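You operate a simulated robot arm through the tools that you are given. There is no shell and no other tool. Be economical: measure what you need, move in short steps, check, and stop when the job is done.

Carry out the task below with a simulated robot arm. There is one attempt and no reset: what you move stays moved.

Task
Press the start button two times.

The check looks at the end state, three seconds after you hand in, the way a careful person would. Anything else that was tipped, shoved, dropped, spilled or broken makes it a failure.

Robot
A 7-joint arm with a two-finger parallel gripper on a trunk, on a base that drives. Base frame: it is fixed to the floor where the robot stands at the start and does not move with it; the origin is under the middle of the robot, x ahead of it, y to its left, z up. Lengths are in mm, angles in degrees, forces in N, time in s.
With the tool pointing down near the work surface it reaches from about 100 to 860 mm from the robot's upright axis, wherever it stands. Its first joint turns from -115.0 to 115.0 degrees. Places, roughly: start button [600, 0, 1300]. Payload 3.91 kg.
Tool frame: the origin (TCP) lies between the finger pads and is the grasp point; the fingertips stand 30 mm ahead of it; z points along the fingers, y is the line along which they close. Largest opening 110 mm; finger width 20, thickness 10; the body of the gripper, 48 by 112 mm, starts 55 mm behind the TCP.
Orientation is told as [roll, pitch, yaw] about the base's x, y, z axes, in that order, counted from this pose: with the fingers straight down and closing along the base's y, the tool's x points along the base's -x, its y along +y and its z along -z.

Tools
- The arm moves only by the tool play_rows. Its argument "rows" is a list of rows, each a list of 3 entries, a list of its own where there are three numbers: the shift along the tool's x, y, z in mm, then the turn, a rotation vector about the tool's x, y, z in degrees, then the finger opening in mm, from 0 to 110. In form: [[[dx, dy, dz], [wx, wy, wz], jaw], ...]. A call has 1 to 8 rows; each row shifts and turns the commanded pose from where the row before left it, along the tool's axes as they then stand. Each row takes 0.2 s and may step no farther than 50 mm and 8.6 degrees from the row before; otherwise, or with a gripper value out of range, the whole call is refused. A pose out of reach is approached as far as the arm can. The call stops where the force on the tool passes 40 N (or 10 N more than at its start, if that is more) or the arm is blocked; 0.2 s more then pass. Each finger travels about 153 mm/s and halts on what it meets, pressing with about 32 N; the grip force reading is that of the motor and also rises with nothing between the fingers. The clock runs only during rows and for 0.2 s after the last one: add rows that do not move to give the fingers time. It gives the time, the measured TCP pose, the force on the tool (base axes), the opening and the grip force at its end, in the units of the frame above (readings bear some noise).
- Cameras (640 x 400 px; columns grow to the right, rows downward): "scene" is now at [228.8, 174, 1590.5]; the picture's right is [-0.35, -0.94, 0.00], its down [-0.15, 0.06, -0.99] and it looks along [0.92, -0.35, -0.16] (base axes); focal length 262 px, centre (320, 200). "wrist" rides on the gripper at [-36, 0, -57] in the tool frame; the picture's right is [0.00, -1.00, 0.00], its down [0.97, 0.00, -0.24] and it looks along [0.24, 0.00, 0.97] (tool axes); focal length 218 px, centre (320, 200). There is no depth. A picture from a camera that has moved, and an enlarged one, comes with that camera's place and axes in the base frame and with its lens. The place of the scene camera against the robot may be out by one fixed shift of up to 12 mm in any direction.
- snapshot(camera): a new picture of that camera. No time passes.
- slide_trunk(by): slides the trunk up (or, below 0, down) by that many mm; the arm and the scene camera ride with it, the base frame stays. It gives what a move gives, with no picture.
- roll_base(legs): drives the robot by 1 to 6 legs, each [ahead, left, turn to the left] in mm, mm and degrees, along the robot's own axes; the way and the turn of a leg run together, so that a leg with both is an arc; at most 1500 mm and 180 degrees a leg. The arm and the cameras ride along, it lands a little off, and it stops where it bumps. It gives what a move gives.
- head_to(pan, tilt): turns the head with the scene camera to pan (to the left, within 80 degrees either way) and tilt (down, from -29 to 69), counted from straight ahead of the robot. It gives what a move gives.
- enlarge(camera, box): a new picture of the part [left, top, right, bottom] of that camera's present view, enlarged. No time passes.
- finish_job(): hands the job in; it is judged then, once.

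Go step by step. Nothing tells you exact positions but the pictures and the camera data: compare them with the known pose of the tool, close in by small moves and look again before you grip or let go. The budget is 120 turns and 82 pictures, counting those below and the enlarged ones. Unless the task says otherwise, let go and move clear before handing in, and close with one line.

The tools are called after "Request:" as name(argument=value, ...) on one line, values as JSON. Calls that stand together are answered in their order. play_rows: Moves the arm, as the interface text tells. Its arguments: {"type":"object","properties":{"rows":{"type":"array","items":{"type":"array"}}},"required":["rows"]} The other tools are called the same way: slide_trunk (by) slides the trunk up or down; roll_base (legs) drives the base; head_to (pan, tilt) turns the head that bears the scene camera; snapshot (camera) takes a picture; enlarge (camera, box) takes an enlarged picture of a part of a camera's view; finish_job () hands the job in.

At the start:

```text
clock: 0.0
tcp_pos: [464.9, 123.1, 1538.4]
tool_rot: [0.0, 0.0, 0.0]
ft_force: [-0.4, -0.2, 0.2]
grip_width: 110.2
finger_force: 0.0
trunk travel left (down, up): [-875.0, 115.0]
robot x, y, heading: [-1.9, 2.5, -0.2]
head pan, tilt: [-20.5, 9.4]
```

scene: 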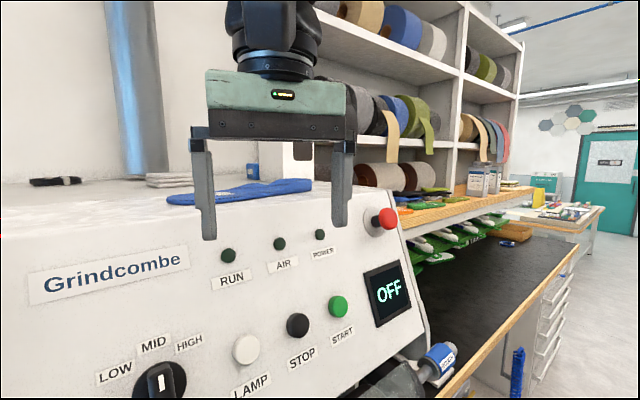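
wrist: 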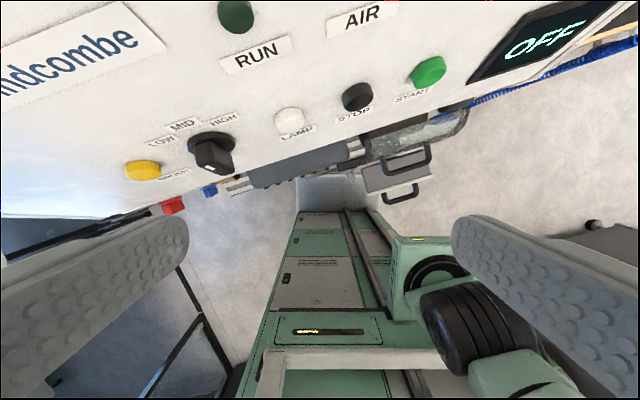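

The green START button is on a sloped panel. Triangulating puts it near [577, 11, 1344], with the panel's outward normal about (-0.87, -0.29, 0.39). I'll shift right, close the fingers, and then tilt the tool to face the panel.

Request:
play_rows(rows=[[[0, -45, 0], [0, 0, 0], 60], [[0, -45, 0], [0, 0, 0], 20], [[0, -45, 0], [0, 0, 0], 0], [[0, 0, 0], [0, 0, 0], 0]])

Request:
play_rows(rows=[[[0, 0, 0], [-2.65, -7.97, 0], 0], [[0, 0, 0], [-2.65, -7.97, 0], 0], [[0, 0, 0], [-2.65, -7.97, 0], 0], [[0, 0, 0], [-2.65, -7.97, 0], 0]])

Request:
snapshot(camera="wrist")

Request:
snapshot(camera="scene")

```text
clock: 1.0
tcp_pos: [465.2, -9.1, 1539.4]
tool_rot: [0.0, 0.0, 0.0]
ft_force: [-0.6, 0.6, -0.8]
grip_width: 0.0
finger_force: 32.6
trunk travel left (down, up): [-875.0, 115.0]
robot x, y, heading: [-1.7, 3.9, -0.1]
head pan, tilt: [-20.5, 9.4]
```

```text
clock: 2.0
tcp_pos: [557.4, 32.6, 1457.1]
tool_rot: [11.8, -31.6, -3.3]
ft_force: [0.2, 0.4, 0.4]
grip_width: 0.2
finger_force: 32.7
out of reach, approached as far as the arm can: row 1, 2, 3, 4
trunk travel left (down, up): [-875.0, 115.0]
robot x, y, heading: [2.8, 3.9, 0.0]
head pan, tilt: [-20.5, 9.4]
```

```text
79 pictures are left
camera wrist: at [559.1, 20.1, 1524.4], right [0.05, -0.98, -0.17], down [-0.95, 0.01, -0.31], along [0.3, 0.18, -0.94], focal length 218 px, centre (320, 200)
```

wrist: 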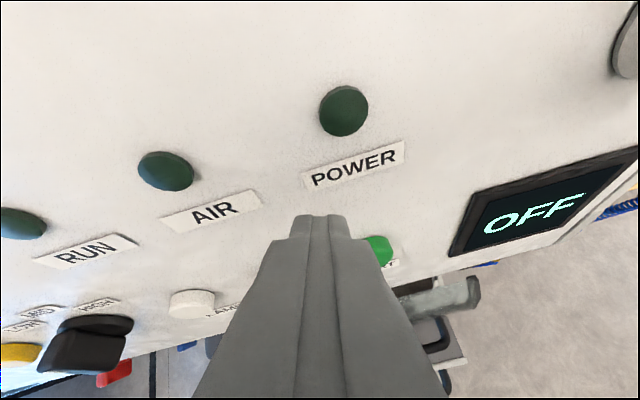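

```text
78 pictures are left
camera scene: at [229.9, 174.5, 1590.2], right [-0.35, -0.94, 0.0], down [-0.15, 0.06, -0.99], along [0.92, -0.34, -0.16], focal length 262 px, centre (320, 200)
```

scene: 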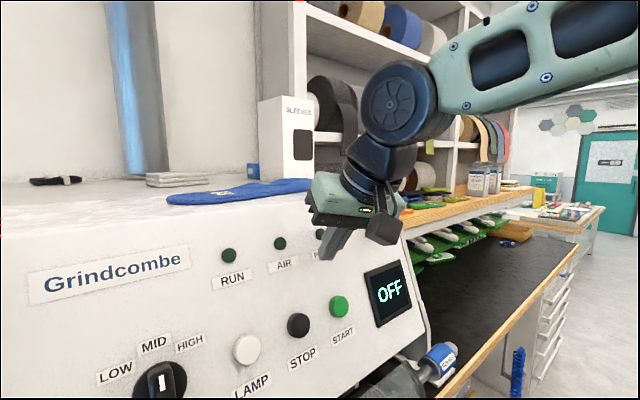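

The tilt is out of reach this close in, and the tool drifted toward the panel without touching it. I'll back the base up to give the arm room, then finish the tilt.

Request:
roll_base(legs=[[-280, 0, 0]])

Request:
play_rows(rows=[[[0, 0, 0], [0, 0, 0], 0]])

```text
clock: 4.0
tcp_pos: [271.7, 31.5, 1458.2]
tool_rot: [11.8, -31.6, -3.3]
ft_force: [0.2, -0.2, 0.6]
grip_width: 0.2
finger_force: 32.3
trunk travel left (down, up): [-875.0, 115.0]
robot x, y, heading: [-286.6, -0.1, 0.0]
head pan, tilt: [-20.5, 9.4]
```

```text
clock: 4.4
tcp_pos: [271.3, 31.3, 1458.6]
tool_rot: [11.8, -31.6, -3.5]
ft_force: [0.8, -0.4, 1.0]
grip_width: 0.0
finger_force: 31.9
trunk travel left (down, up): [-875.0, 115.0]
robot x, y, heading: [-285.7, 2.4, 0.0]
head pan, tilt: [-20.5, 9.4]
```

Now there is room. I'll move forward about 120 mm, staying well clear of the panel, and finish the tilt.

Request:
play_rows(rows=[[[-35, -15, 19], [0, 0, 0], 0], [[-35, -15, 19], [0, 0, 0], 0], [[-35, -15, 19], [0, 0, 0], 0], [[0, 0, 0], [-2.65, -7.97, 0], 0], [[0, 0, 0], [-2.65, -7.97, 0], 0], [[0, 0, 0], [-2.65, -7.97, 0], 0], [[0, 0, 0], [-2.65, -7.97, 0], 0], [[0, 0, 0], [0, 0, 0], 0]])

Request:
snapshot(camera="wrist")

Request:
snapshot(camera="scene")

```text
clock: 6.2
tcp_pos: [391.6, -11.5, 1457.3]
tool_rot: [37.0, -60.9, -22.7]
ft_force: [0.3, -1.6, 0.4]
grip_width: 0.0
finger_force: 32.0
trunk travel left (down, up): [-875.0, 115.0]
robot x, y, heading: [-284.8, -1.3, -0.1]
head pan, tilt: [-20.5, 9.4]
```

```text
77 pictures are left
camera wrist: at [358.2, -35.3, 1512.1], right [0.18, -0.94, -0.29], down [-0.65, 0.11, -0.76], along [0.74, 0.32, -0.59], focal length 218 px, centre (320, 200)
```

wrist: 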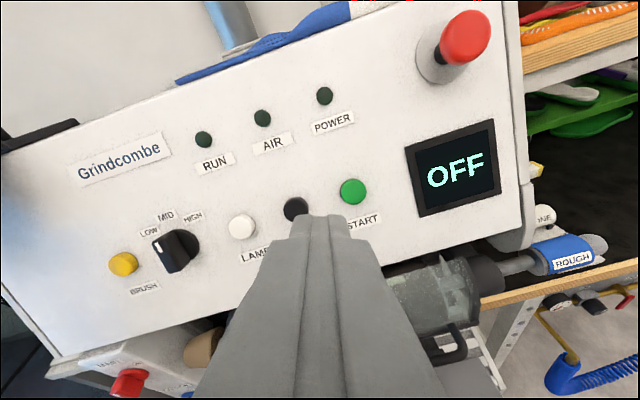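

```text
76 pictures are left
camera scene: at [-56.9, 172.0, 1590.6], right [-0.35, -0.94, 0.0], down [-0.15, 0.06, -0.99], along [0.92, -0.35, -0.16], focal length 262 px, centre (320, 200)
```

scene: 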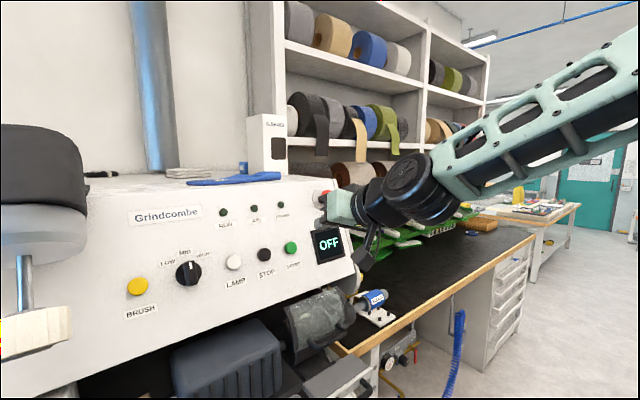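

From two wrist views, START is at about (577, 12, 1346), and the tool axis matches the panel normal. I'll line up about 40 mm in front of the button.

Request:
play_rows(rows=[[[9, -22, 10], [0, 0, 0], 0], [[9, -21, 12], [0, 0, 0], 0], [[0, 0, 40], [0, 0, 0], 0], [[0, 0, 40], [0, 0, 0], 0], [[0, 0, 30], [0, 0, 0], 0], [[0, 0, 10], [0, 0, 0], 0], [[0, 0, 0], [0, 0, 0], 0]])

Request:
snapshot(camera="wrist")

Request:
enlarge(camera="scene", box=[200, 180, 400, 305])

```text
clock: 7.8
tcp_pos: [456.0, -27.7, 1407.5]
tool_rot: [36.9, -61.0, -22.2]
ft_force: [-0.4, 1.1, 0.1]
grip_width: 0.0
finger_force: 31.9
out of reach, approached as far as the arm can: row 4, 5, 6
trunk travel left (down, up): [-875.0, 115.0]
robot x, y, heading: [-284.7, -1.4, -0.1]
head pan, tilt: [-20.5, 9.4]
```

```text
75 pictures are left
camera wrist: at [422.7, -52.9, 1462.2], right [0.18, -0.94, -0.29], down [-0.65, 0.11, -0.76], along [0.74, 0.32, -0.59], focal length 218 px, centre (320, 200)
```

wrist: 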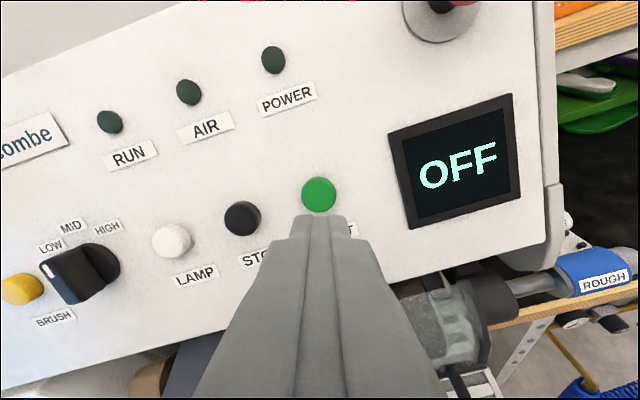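

```text
3.20 times, centred on (300, 242) of scene
camera zoom: at [-56.9, 173.9, 1590.5], right [-0.35, -0.94, 0.0], down [-0.15, 0.06, -0.99], along [0.92, -0.35, -0.16], focal length 840 px, centre (384, 64)
```

zoom: 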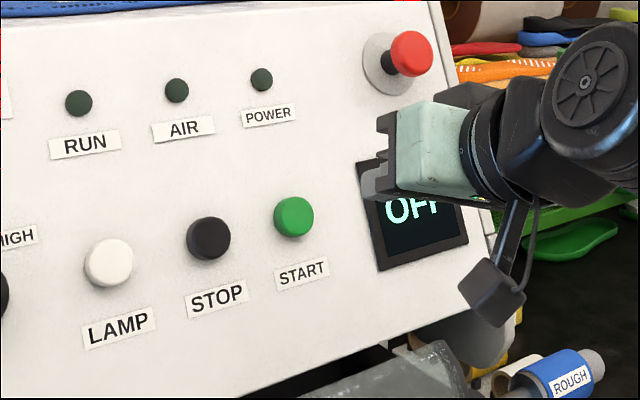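

The aim is good, but the arm is at its reach limit. I'll retract 100 mm, drive 150 mm closer, and then realign.

Request:
play_rows(rows=[[[0, 0, -35], [0, 0, 0], 0], [[0, 0, -35], [0, 0, 0], 0], [[0, 0, -30], [0, 0, 0], 0], [[0, 0, 0], [0, 0, 0], 0]])

Request:
roll_base(legs=[[150, 0, 0]])

Request:
snapshot(camera="wrist")

```text
clock: 8.8
tcp_pos: [366.8, -56.2, 1444.2]
tool_rot: [36.7, -60.9, -22.2]
ft_force: [0.9, -0.1, 0.8]
grip_width: 0.0
finger_force: 32.4
trunk travel left (down, up): [-875.0, 115.0]
robot x, y, heading: [-284.3, -2.3, -0.3]
head pan, tilt: [-20.5, 9.4]
```

```text
clock: 10.2
tcp_pos: [517.8, -60.5, 1444.7]
tool_rot: [36.8, -61.0, -22.5]
ft_force: [0.1, -0.5, 0.4]
grip_width: 0.1
finger_force: 31.8
trunk travel left (down, up): [-875.0, 115.0]
robot x, y, heading: [-139.2, -0.4, -0.4]
head pan, tilt: [-20.5, 9.4]
```

```text
73 pictures are left
camera wrist: at [483.2, -85.0, 1499.3], right [0.18, -0.94, -0.29], down [-0.65, 0.11, -0.76], along [0.74, 0.32, -0.59], focal length 218 px, centre (320, 200)
```

wrist: 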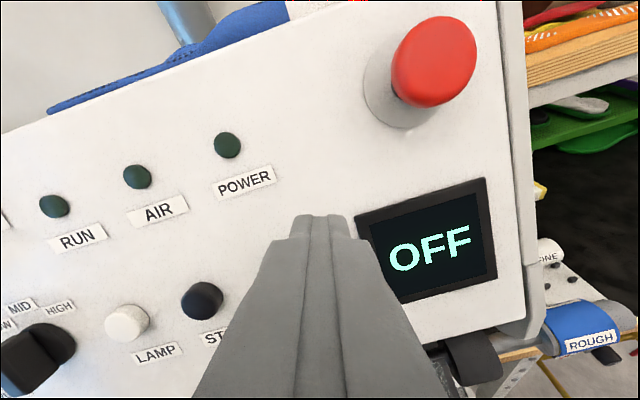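

I'm clear of the panel and up and to the right of START. Next I'll move across to the standoff point.

Request:
play_rows(rows=[[[25, 10, 0], [0, 0, 0], 0], [[25, 10, 0], [0, 0, 0], 0], [[23, 9, 0], [0, 0, 0], 0], [[0, 0, 20], [0, 0, 0], 0], [[0, 0, 20], [0, 0, 0], 0], [[0, 0, 0], [0, 0, 0], 0]])

Request:
snapshot(camera="wrist")

Request:
snapshot(camera="scene")

```text
clock: 11.6
tcp_pos: [518.1, -6.8, 1376.2]
tool_rot: [36.7, -61.0, -22.6]
ft_force: [0.1, -0.6, 0.0]
grip_width: 0.0
finger_force: 32.3
out of reach, approached as far as the arm can: row 3
trunk travel left (down, up): [-875.0, 115.0]
robot x, y, heading: [-136.0, 2.3, -0.3]
head pan, tilt: [-20.5, 9.4]
```

```text
72 pictures are left
camera wrist: at [484.5, -31.4, 1430.3], right [0.18, -0.94, -0.29], down [-0.65, 0.11, -0.76], along [0.74, 0.32, -0.59], focal length 218 px, centre (320, 200)
```

wrist: 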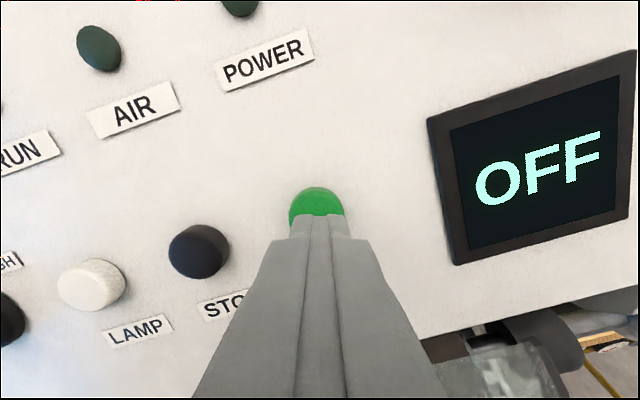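

```text
71 pictures are left
camera scene: at [94.1, 172.0, 1590.4], right [-0.36, -0.93, 0.0], down [-0.15, 0.06, -0.99], along [0.92, -0.35, -0.16], focal length 262 px, centre (320, 200)
```

scene: 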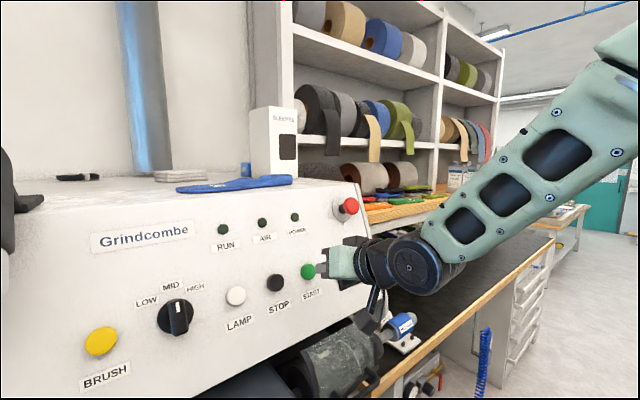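

The tip is nearly centred on START; the button sits about 3 mm further along tool +x. I'll correct for that and advance slowly.

Request:
play_rows(rows=[[[3, 1.5, 0], [0, 0, 0], 0], [[0, 0, 10], [0, 0, 0], 0], [[0, 0, 10], [0, 0, 0], 0], [[0, 0, 6], [0, 0, 0], 0], [[0, 0, 0], [0, 0, 0], 0]])

Request:
snapshot(camera="wrist")

Request:
enlarge(camera="scene", box=[240, 220, 400, 320])

```text
clock: 12.8
tcp_pos: [538.8, 2.2, 1365.0]
tool_rot: [36.8, -60.9, -22.5]
ft_force: [-0.9, 0.2, -0.4]
grip_width: 0.1
finger_force: 32.7
trunk travel left (down, up): [-875.0, 115.0]
robot x, y, heading: [-136.0, -0.8, -0.4]
head pan, tilt: [-20.5, 9.4]
```

```text
70 pictures are left
camera wrist: at [505.1, -22.3, 1418.5], right [0.18, -0.94, -0.29], down [-0.65, 0.11, -0.76], along [0.74, 0.32, -0.59], focal length 218 px, centre (320, 200)
```

wrist: 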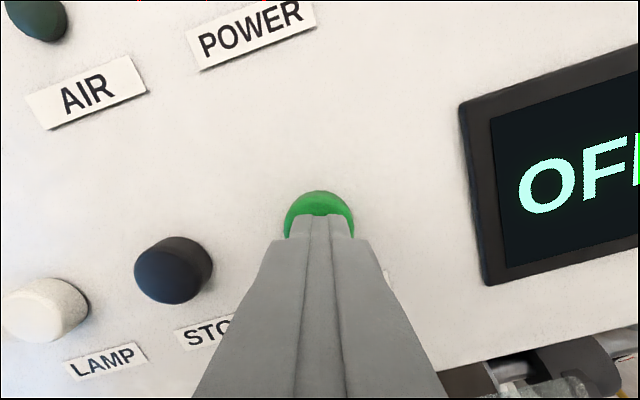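

```text
4.00 times, centred on (320, 270) of scene
camera zoom: at [94.1, 172.0, 1590.4], right [-0.36, -0.93, 0.0], down [-0.15, 0.06, -0.99], along [0.92, -0.35, -0.16], focal length 1049 px, centre (320, -80)
```

zoom: 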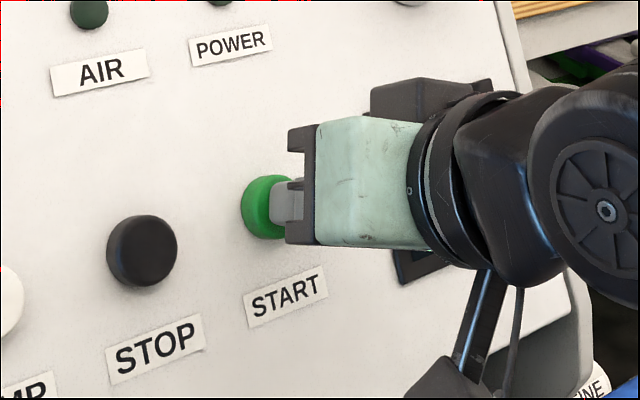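

The fingertips are centred just in front of the button. I'll creep in and watch the force reading and the display.

Request:
play_rows(rows=[[[0, 0, 3], [0, 0, 0], 0], [[0, 0, 3], [0, 0, 0], 0], [[0, 0, 3], [0, 0, 0], 0], [[0, 0, 2], [0, 0, 0], 0]])

Request:
snapshot(camera="wrist")

```text
clock: 13.8
tcp_pos: [544.6, 4.0, 1361.9]
tool_rot: [36.9, -61.0, -22.7]
ft_force: [-25.3, -9.8, 10.9]
grip_width: 0.0
finger_force: 31.4
trunk travel left (down, up): [-875.0, 115.0]
robot x, y, heading: [-140.9, 4.5, -0.2]
head pan, tilt: [-20.5, 9.4]
```

```text
68 pictures are left
camera wrist: at [511.6, -20.5, 1415.4], right [0.18, -0.94, -0.29], down [-0.64, 0.11, -0.76], along [0.74, 0.32, -0.59], focal length 218 px, centre (320, 200)
```

wrist: 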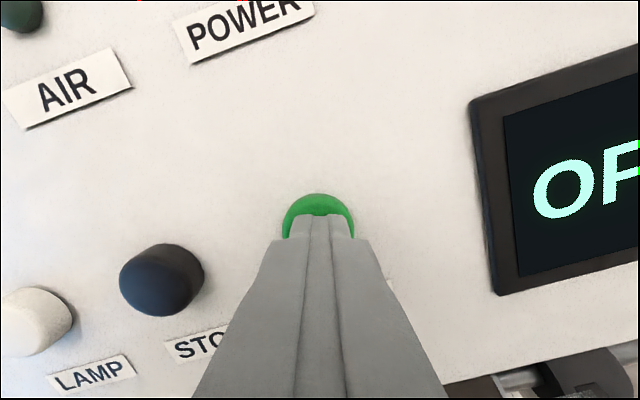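

I'm in contact at about 29 N and the display still shows OFF. I'll push a little further, in small steps.

Request:
play_rows(rows=[[[0, 0, 1], [0, 0, 0], 0], [[0, 0, 1], [0, 0, 0], 0]])

Request:
snapshot(camera="scene")

Request:
enlarge(camera="scene", box=[240, 220, 400, 320])

```text
clock: 14.3
tcp_pos: [546.2, 3.6, 1360.6]
tool_rot: [37.0, -61.1, -22.8]
ft_force: [-28.4, -8.6, 13.5]
grip_width: 0.0
finger_force: 31.5
trunk travel left (down, up): [-875.0, 115.0]
robot x, y, heading: [-136.2, -2.0, -0.4]
head pan, tilt: [-20.5, 9.4]
stopped in row 2: the force on the tool passed its limit (the readings are from after the stop); the commanded pose is now the measured one
```

```text
67 pictures are left
camera scene: at [90.7, 171.0, 1591.0], right [-0.36, -0.93, 0.0], down [-0.15, 0.06, -0.99], along [0.92, -0.35, -0.16], focal length 262 px, centre (320, 200)
```

scene: 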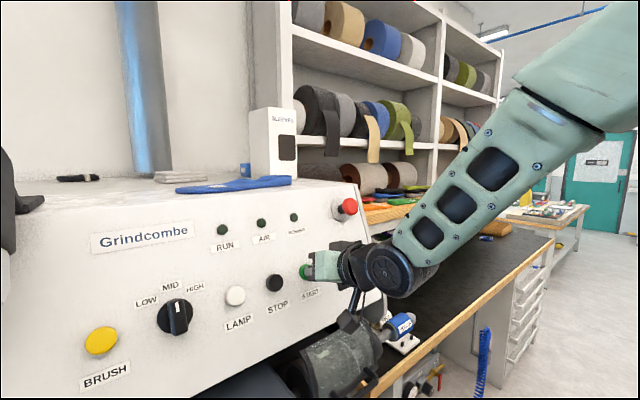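

```text
4.00 times, centred on (320, 270) of scene
camera zoom: at [90.7, 171.0, 1591.0], right [-0.36, -0.93, 0.0], down [-0.15, 0.06, -0.99], along [0.92, -0.35, -0.16], focal length 1049 px, centre (320, -80)
```

zoom: 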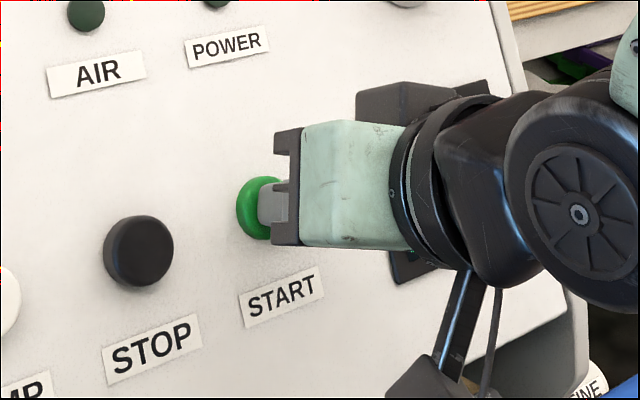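

The force limit tripped, and the button looks depressed and bottomed out. I'll back off and read the display.

Request:
play_rows(rows=[[[0, 0, -8], [0, 0, 0], 0], [[0, 0, -10], [0, 0, 0], 0], [[0, 0, -10], [0, 0, 0], 0], [[0, 0, 0], [0, 0, 0], 0], [[0, 0, 0], [0, 0, 0], 0]])

Request:
snapshot(camera="wrist")

Request:
enlarge(camera="scene", box=[200, 200, 360, 300])

```text
clock: 15.5
tcp_pos: [523.5, -3.7, 1369.3]
tool_rot: [36.8, -60.9, -22.6]
ft_force: [-0.1, -0.4, -0.1]
grip_width: 0.0
finger_force: 31.8
trunk travel left (down, up): [-875.0, 115.0]
robot x, y, heading: [-141.9, -0.3, -0.3]
head pan, tilt: [-20.5, 9.4]
```

```text
65 pictures are left
camera wrist: at [490.3, -27.3, 1424.5], right [0.18, -0.94, -0.29], down [-0.65, 0.11, -0.76], along [0.74, 0.32, -0.59], focal length 218 px, centre (320, 200)
```

wrist: 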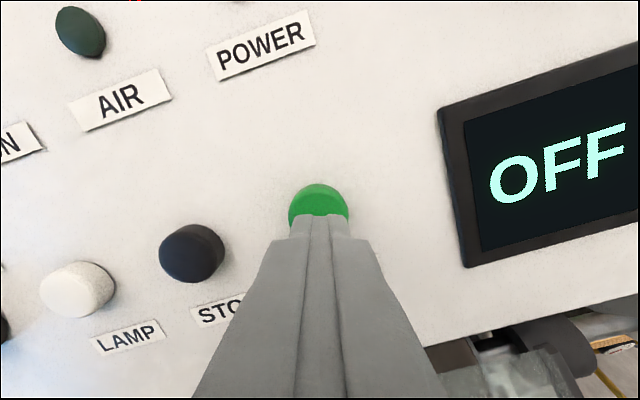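

```text
4.00 times, centred on (280, 250) of scene
camera zoom: at [93.8, 171.8, 1590.5], right [-0.36, -0.93, 0.0], down [-0.15, 0.06, -0.99], along [0.92, -0.35, -0.16], focal length 1049 px, centre (480, 0)
```

zoom: 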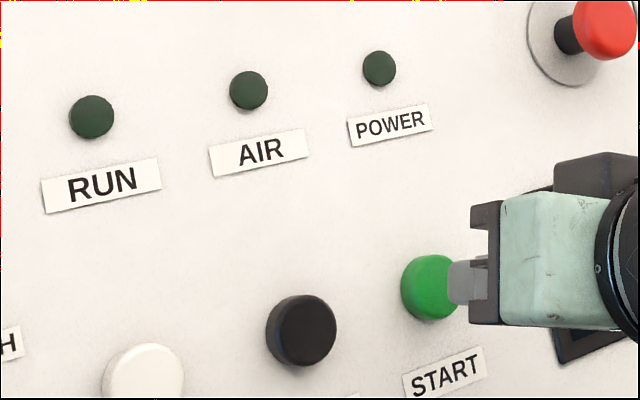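

The button sprang back but the display still reads OFF and no lamp lit, so I can't tell whether the press counted. I'll do the next press in small measured steps to learn where contact and the end stop are.

Request:
play_rows(rows=[[[0, 0, 9], [0, 0, 0], 0], [[0, 0, 9], [0, 0, 0], 0], [[0, 0, 0], [0, 0, 0], 0], [[0, 0, 0], [0, 0, 0], 0]])

Request:
play_rows(rows=[[[0, 0, 2], [0, 0, 0], 0], [[0, 0, 0], [0, 0, 0], 0]])

Request:
play_rows(rows=[[[0, 0, 2], [0, 0, 0], 0], [[0, 0, 0], [0, 0, 0], 0]])

Request:
play_rows(rows=[[[0, 0, 2], [0, 0, 0], 0], [[0, 0, 0], [0, 0, 0], 0]])

Request:
enlarge(camera="wrist", box=[240, 150, 400, 250])

```text
clock: 16.5
tcp_pos: [540.0, 2.4, 1363.8]
tool_rot: [36.9, -60.9, -22.5]
ft_force: [0.6, 0.1, -0.3]
grip_width: 0.1
finger_force: 31.9
trunk travel left (down, up): [-875.0, 115.0]
robot x, y, heading: [-138.3, -5.0, -0.7]
head pan, tilt: [-20.5, 9.4]
```

```text
clock: 17.1
tcp_pos: [541.7, 2.3, 1363.0]
tool_rot: [36.8, -61.0, -22.6]
ft_force: [-0.8, 0.0, 0.2]
grip_width: 0.1
finger_force: 31.3
trunk travel left (down, up): [-875.0, 115.0]
robot x, y, heading: [-136.5, 0.9, -0.5]
head pan, tilt: [-20.5, 9.4]
```

```text
clock: 17.7
tcp_pos: [541.9, 2.9, 1361.9]
tool_rot: [36.8, -60.8, -22.6]
ft_force: [-0.6, -0.3, 0.3]
grip_width: 0.2
finger_force: 32.0
trunk travel left (down, up): [-875.0, 115.0]
robot x, y, heading: [-136.5, -1.1, -0.5]
head pan, tilt: [-20.5, 9.4]
```

```text
clock: 18.3
tcp_pos: [545.2, 3.3, 1361.5]
tool_rot: [36.9, -61.0, -22.6]
ft_force: [-7.8, -1.9, 4.6]
grip_width: 0.1
finger_force: 32.5
trunk travel left (down, up): [-875.0, 115.0]
robot x, y, heading: [-133.6, 2.1, -0.3]
head pan, tilt: [-20.5, 9.4]
```

```text
4.00 times, centred on (320, 200) of wrist
camera zoom: at [510.9, -20.6, 1415.2], right [0.18, -0.94, -0.29], down [-0.65, 0.11, -0.76], along [0.74, 0.32, -0.59], focal length 873 px, centre (320, 200)
```

zoom: 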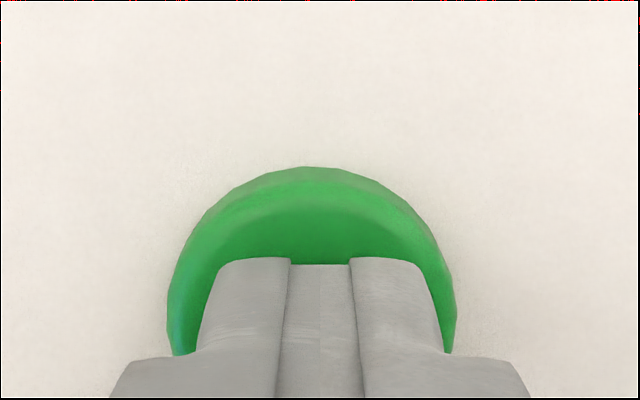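

Contact starts here at about 9 N. I'll keep stepping inward and comparing how deep the cap sits.

Request:
play_rows(rows=[[[0, 0, 2], [0, 0, 0], 0], [[0, 0, 0], [0, 0, 0], 0]])

Request:
play_rows(rows=[[[0, 0, 2], [0, 0, 0], 0], [[0, 0, 0], [0, 0, 0], 0]])

Request:
play_rows(rows=[[[0, 0, 2], [0, 0, 0], 0], [[0, 0, 0], [0, 0, 0], 0]])

Request:
enlarge(camera="wrist", box=[240, 150, 400, 250])

Request:
snapshot(camera="wrist")

```text
clock: 18.9
tcp_pos: [544.7, 2.7, 1360.8]
tool_rot: [36.8, -61.0, -22.6]
ft_force: [-22.3, -6.7, 5.5]
grip_width: 0.1
finger_force: 32.1
trunk travel left (down, up): [-875.0, 115.0]
robot x, y, heading: [-136.7, 1.2, -0.2]
head pan, tilt: [-20.5, 9.4]
```

```text
clock: 19.7
tcp_pos: [545.0, 4.5, 1360.0]
tool_rot: [36.8, -61.0, -22.7]
ft_force: [-26.0, -6.7, 12.1]
grip_width: 0.2
finger_force: 32.6
trunk travel left (down, up): [-875.0, 115.0]
robot x, y, heading: [-140.1, 1.2, -0.3]
head pan, tilt: [-20.5, 9.4]
stopped in row 2: the force on the tool passed its limit (the readings are from after the stop); the commanded pose is now the measured one
```

```text
clock: 20.1
tcp_pos: [544.2, 3.9, 1360.4]
tool_rot: [36.9, -61.0, -22.7]
ft_force: [-29.1, -7.2, 13.2]
grip_width: 0.1
finger_force: 32.0
trunk travel left (down, up): [-875.0, 115.0]
robot x, y, heading: [-139.2, -2.1, -0.4]
head pan, tilt: [-20.5, 9.4]
stopped in row 1: the force on the tool passed its limit (the readings are from after the stop); the commanded pose is now the measured one
```

```text
4.00 times, centred on (320, 200) of wrist
camera zoom: at [511.5, -20.4, 1415.0], right [0.18, -0.94, -0.29], down [-0.64, 0.11, -0.76], along [0.74, 0.32, -0.59], focal length 873 px, centre (320, 200)
```

zoom: 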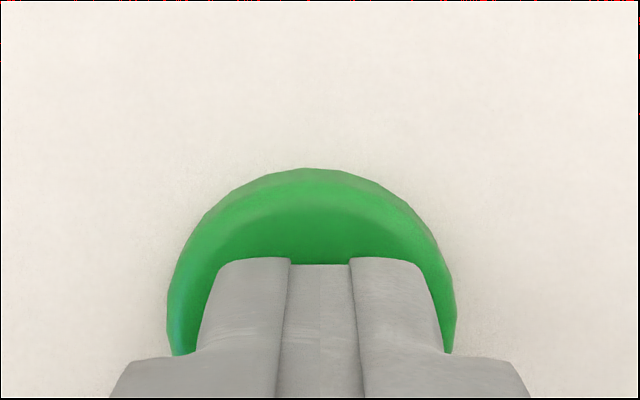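

```text
61 pictures are left
camera wrist: at [511.5, -20.4, 1415.0], right [0.18, -0.94, -0.29], down [-0.64, 0.11, -0.76], along [0.74, 0.32, -0.59], focal length 218 px, centre (320, 200)
```

wrist: 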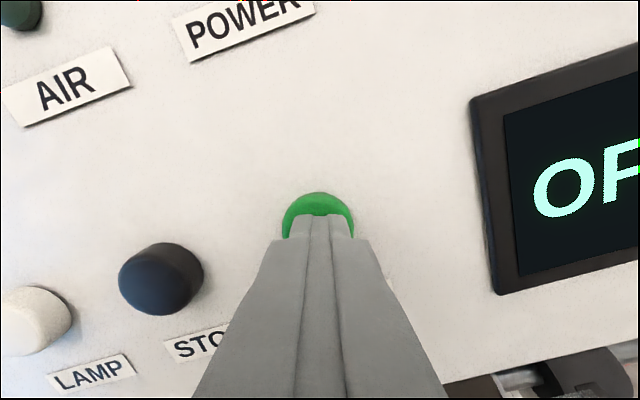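

The cap doesn't move between 9 N and 40 N, so it is at its end stop. I'll back off just out of contact and check that the cap rises, which would confirm real travel.

Request:
play_rows(rows=[[[0, 0, -10], [0, 0, 0], 0], [[0, 0, 0], [0, 0, 0], 0], [[0, 0, 0], [0, 0, 0], 0]])

Request:
enlarge(camera="wrist", box=[240, 150, 400, 250])

Request:
enlarge(camera="scene", box=[240, 220, 400, 320])

Request:
snapshot(camera="wrist")

```text
clock: 20.9
tcp_pos: [539.1, 2.6, 1363.0]
tool_rot: [36.6, -60.8, -22.4]
ft_force: [0.1, 0.6, 1.1]
grip_width: 0.0
finger_force: 32.2
trunk travel left (down, up): [-875.0, 115.0]
robot x, y, heading: [-135.0, 2.0, -0.5]
head pan, tilt: [-20.5, 9.4]
```

```text
4.00 times, centred on (320, 200) of wrist
camera zoom: at [506.6, -21.9, 1417.0], right [0.17, -0.94, -0.29], down [-0.65, 0.11, -0.75], along [0.74, 0.32, -0.59], focal length 873 px, centre (320, 200)
```

zoom: 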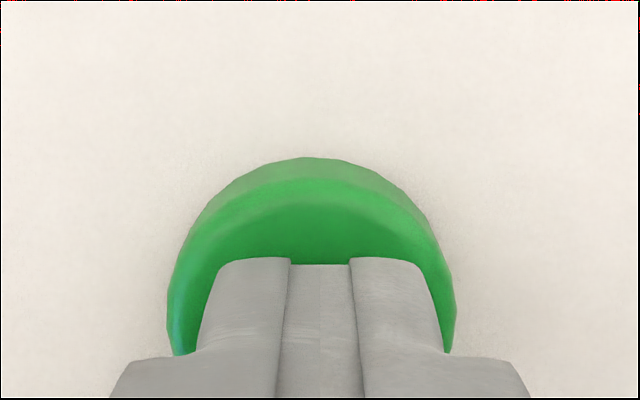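

```text
4.00 times, centred on (320, 270) of scene
camera zoom: at [93.3, 171.6, 1590.4], right [-0.36, -0.93, 0.0], down [-0.15, 0.06, -0.99], along [0.92, -0.35, -0.16], focal length 1049 px, centre (320, -80)
```

zoom: 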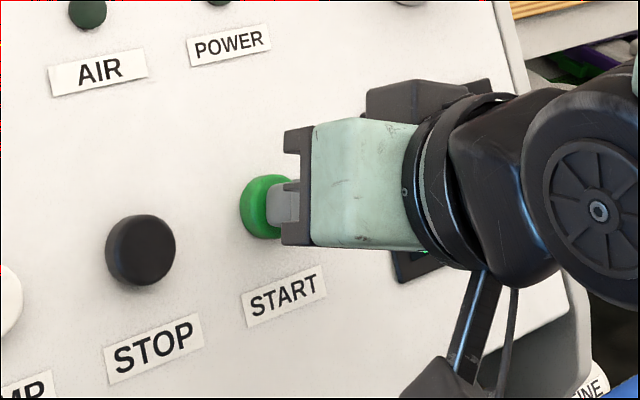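

```text
58 pictures are left
camera wrist: at [506.6, -21.9, 1417.0], right [0.17, -0.94, -0.29], down [-0.65, 0.11, -0.75], along [0.74, 0.32, -0.59], focal length 218 px, centre (320, 200)
```

wrist: 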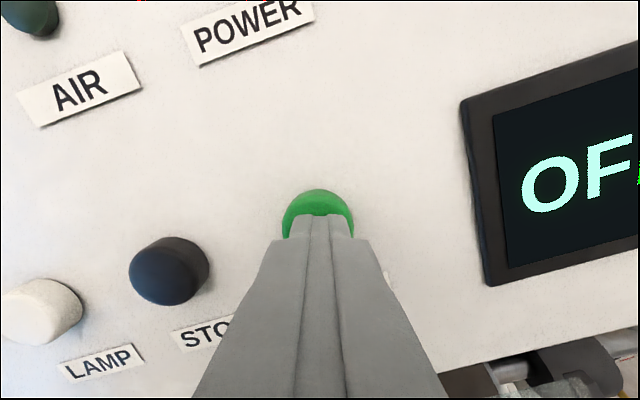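

The cap rose as I backed off, so it has light spring travel and both presses reached the stop. Now I'll retract fully and read the display.

Request:
play_rows(rows=[[[0, 0, -15], [0, 0, 0], 0], [[0, 0, -30], [0, 0, 0], 0], [[0, 0, -30], [0, 0, 0], 0], [[0, 0, 0], [0, 0, 0], 0], [[0, 0, 0], [0, 0, 0], 0]])

Request:
snapshot(camera="wrist")

Request:
snapshot(camera="scene")

```text
clock: 22.1
tcp_pos: [477.5, -17.7, 1395.5]
tool_rot: [36.5, -60.9, -22.2]
ft_force: [-0.1, 0.3, 0.0]
grip_width: 0.0
finger_force: 31.6
out of reach, approached as far as the arm can: row 3
trunk travel left (down, up): [-875.0, 115.0]
robot x, y, heading: [-137.9, 1.9, -0.3]
head pan, tilt: [-20.5, 9.4]
```

```text
57 pictures are left
camera wrist: at [443.7, -41.4, 1449.7], right [0.17, -0.94, -0.29], down [-0.65, 0.11, -0.75], along [0.74, 0.32, -0.59], focal length 218 px, centre (320, 200)
```

wrist: 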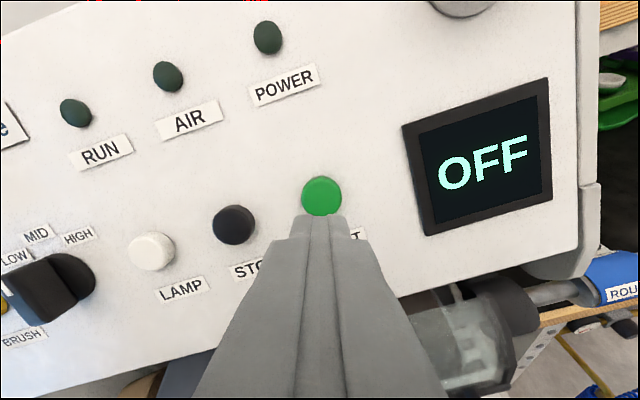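

```text
56 pictures are left
camera scene: at [93.1, 171.5, 1590.5], right [-0.36, -0.93, 0.0], down [-0.15, 0.06, -0.99], along [0.92, -0.35, -0.16], focal length 262 px, centre (320, 200)
```

scene: 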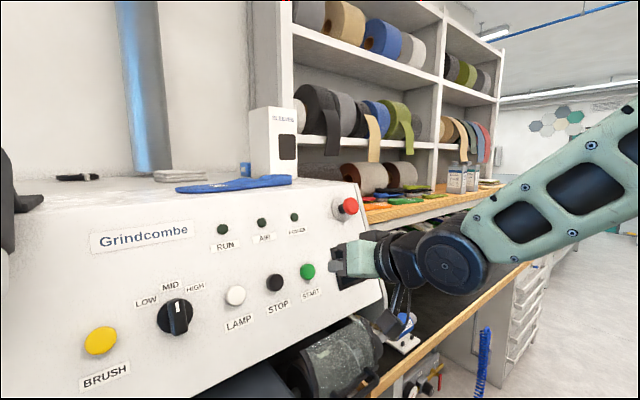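

I pressed START all the way to its end stop twice, releasing fully between presses, and the arm is now clear with nothing else touched. The display still reads OFF and the POWER lamp is dark, so the machine itself gave no confirmation. I won't add a third press, and I'm handing in now.

Request:
finish_job()

```text
The job is handed in.
```

I pressed the START button to its end stop twice, with a full release in between, but the machine gave no sign that either press registered: the display still reads OFF.
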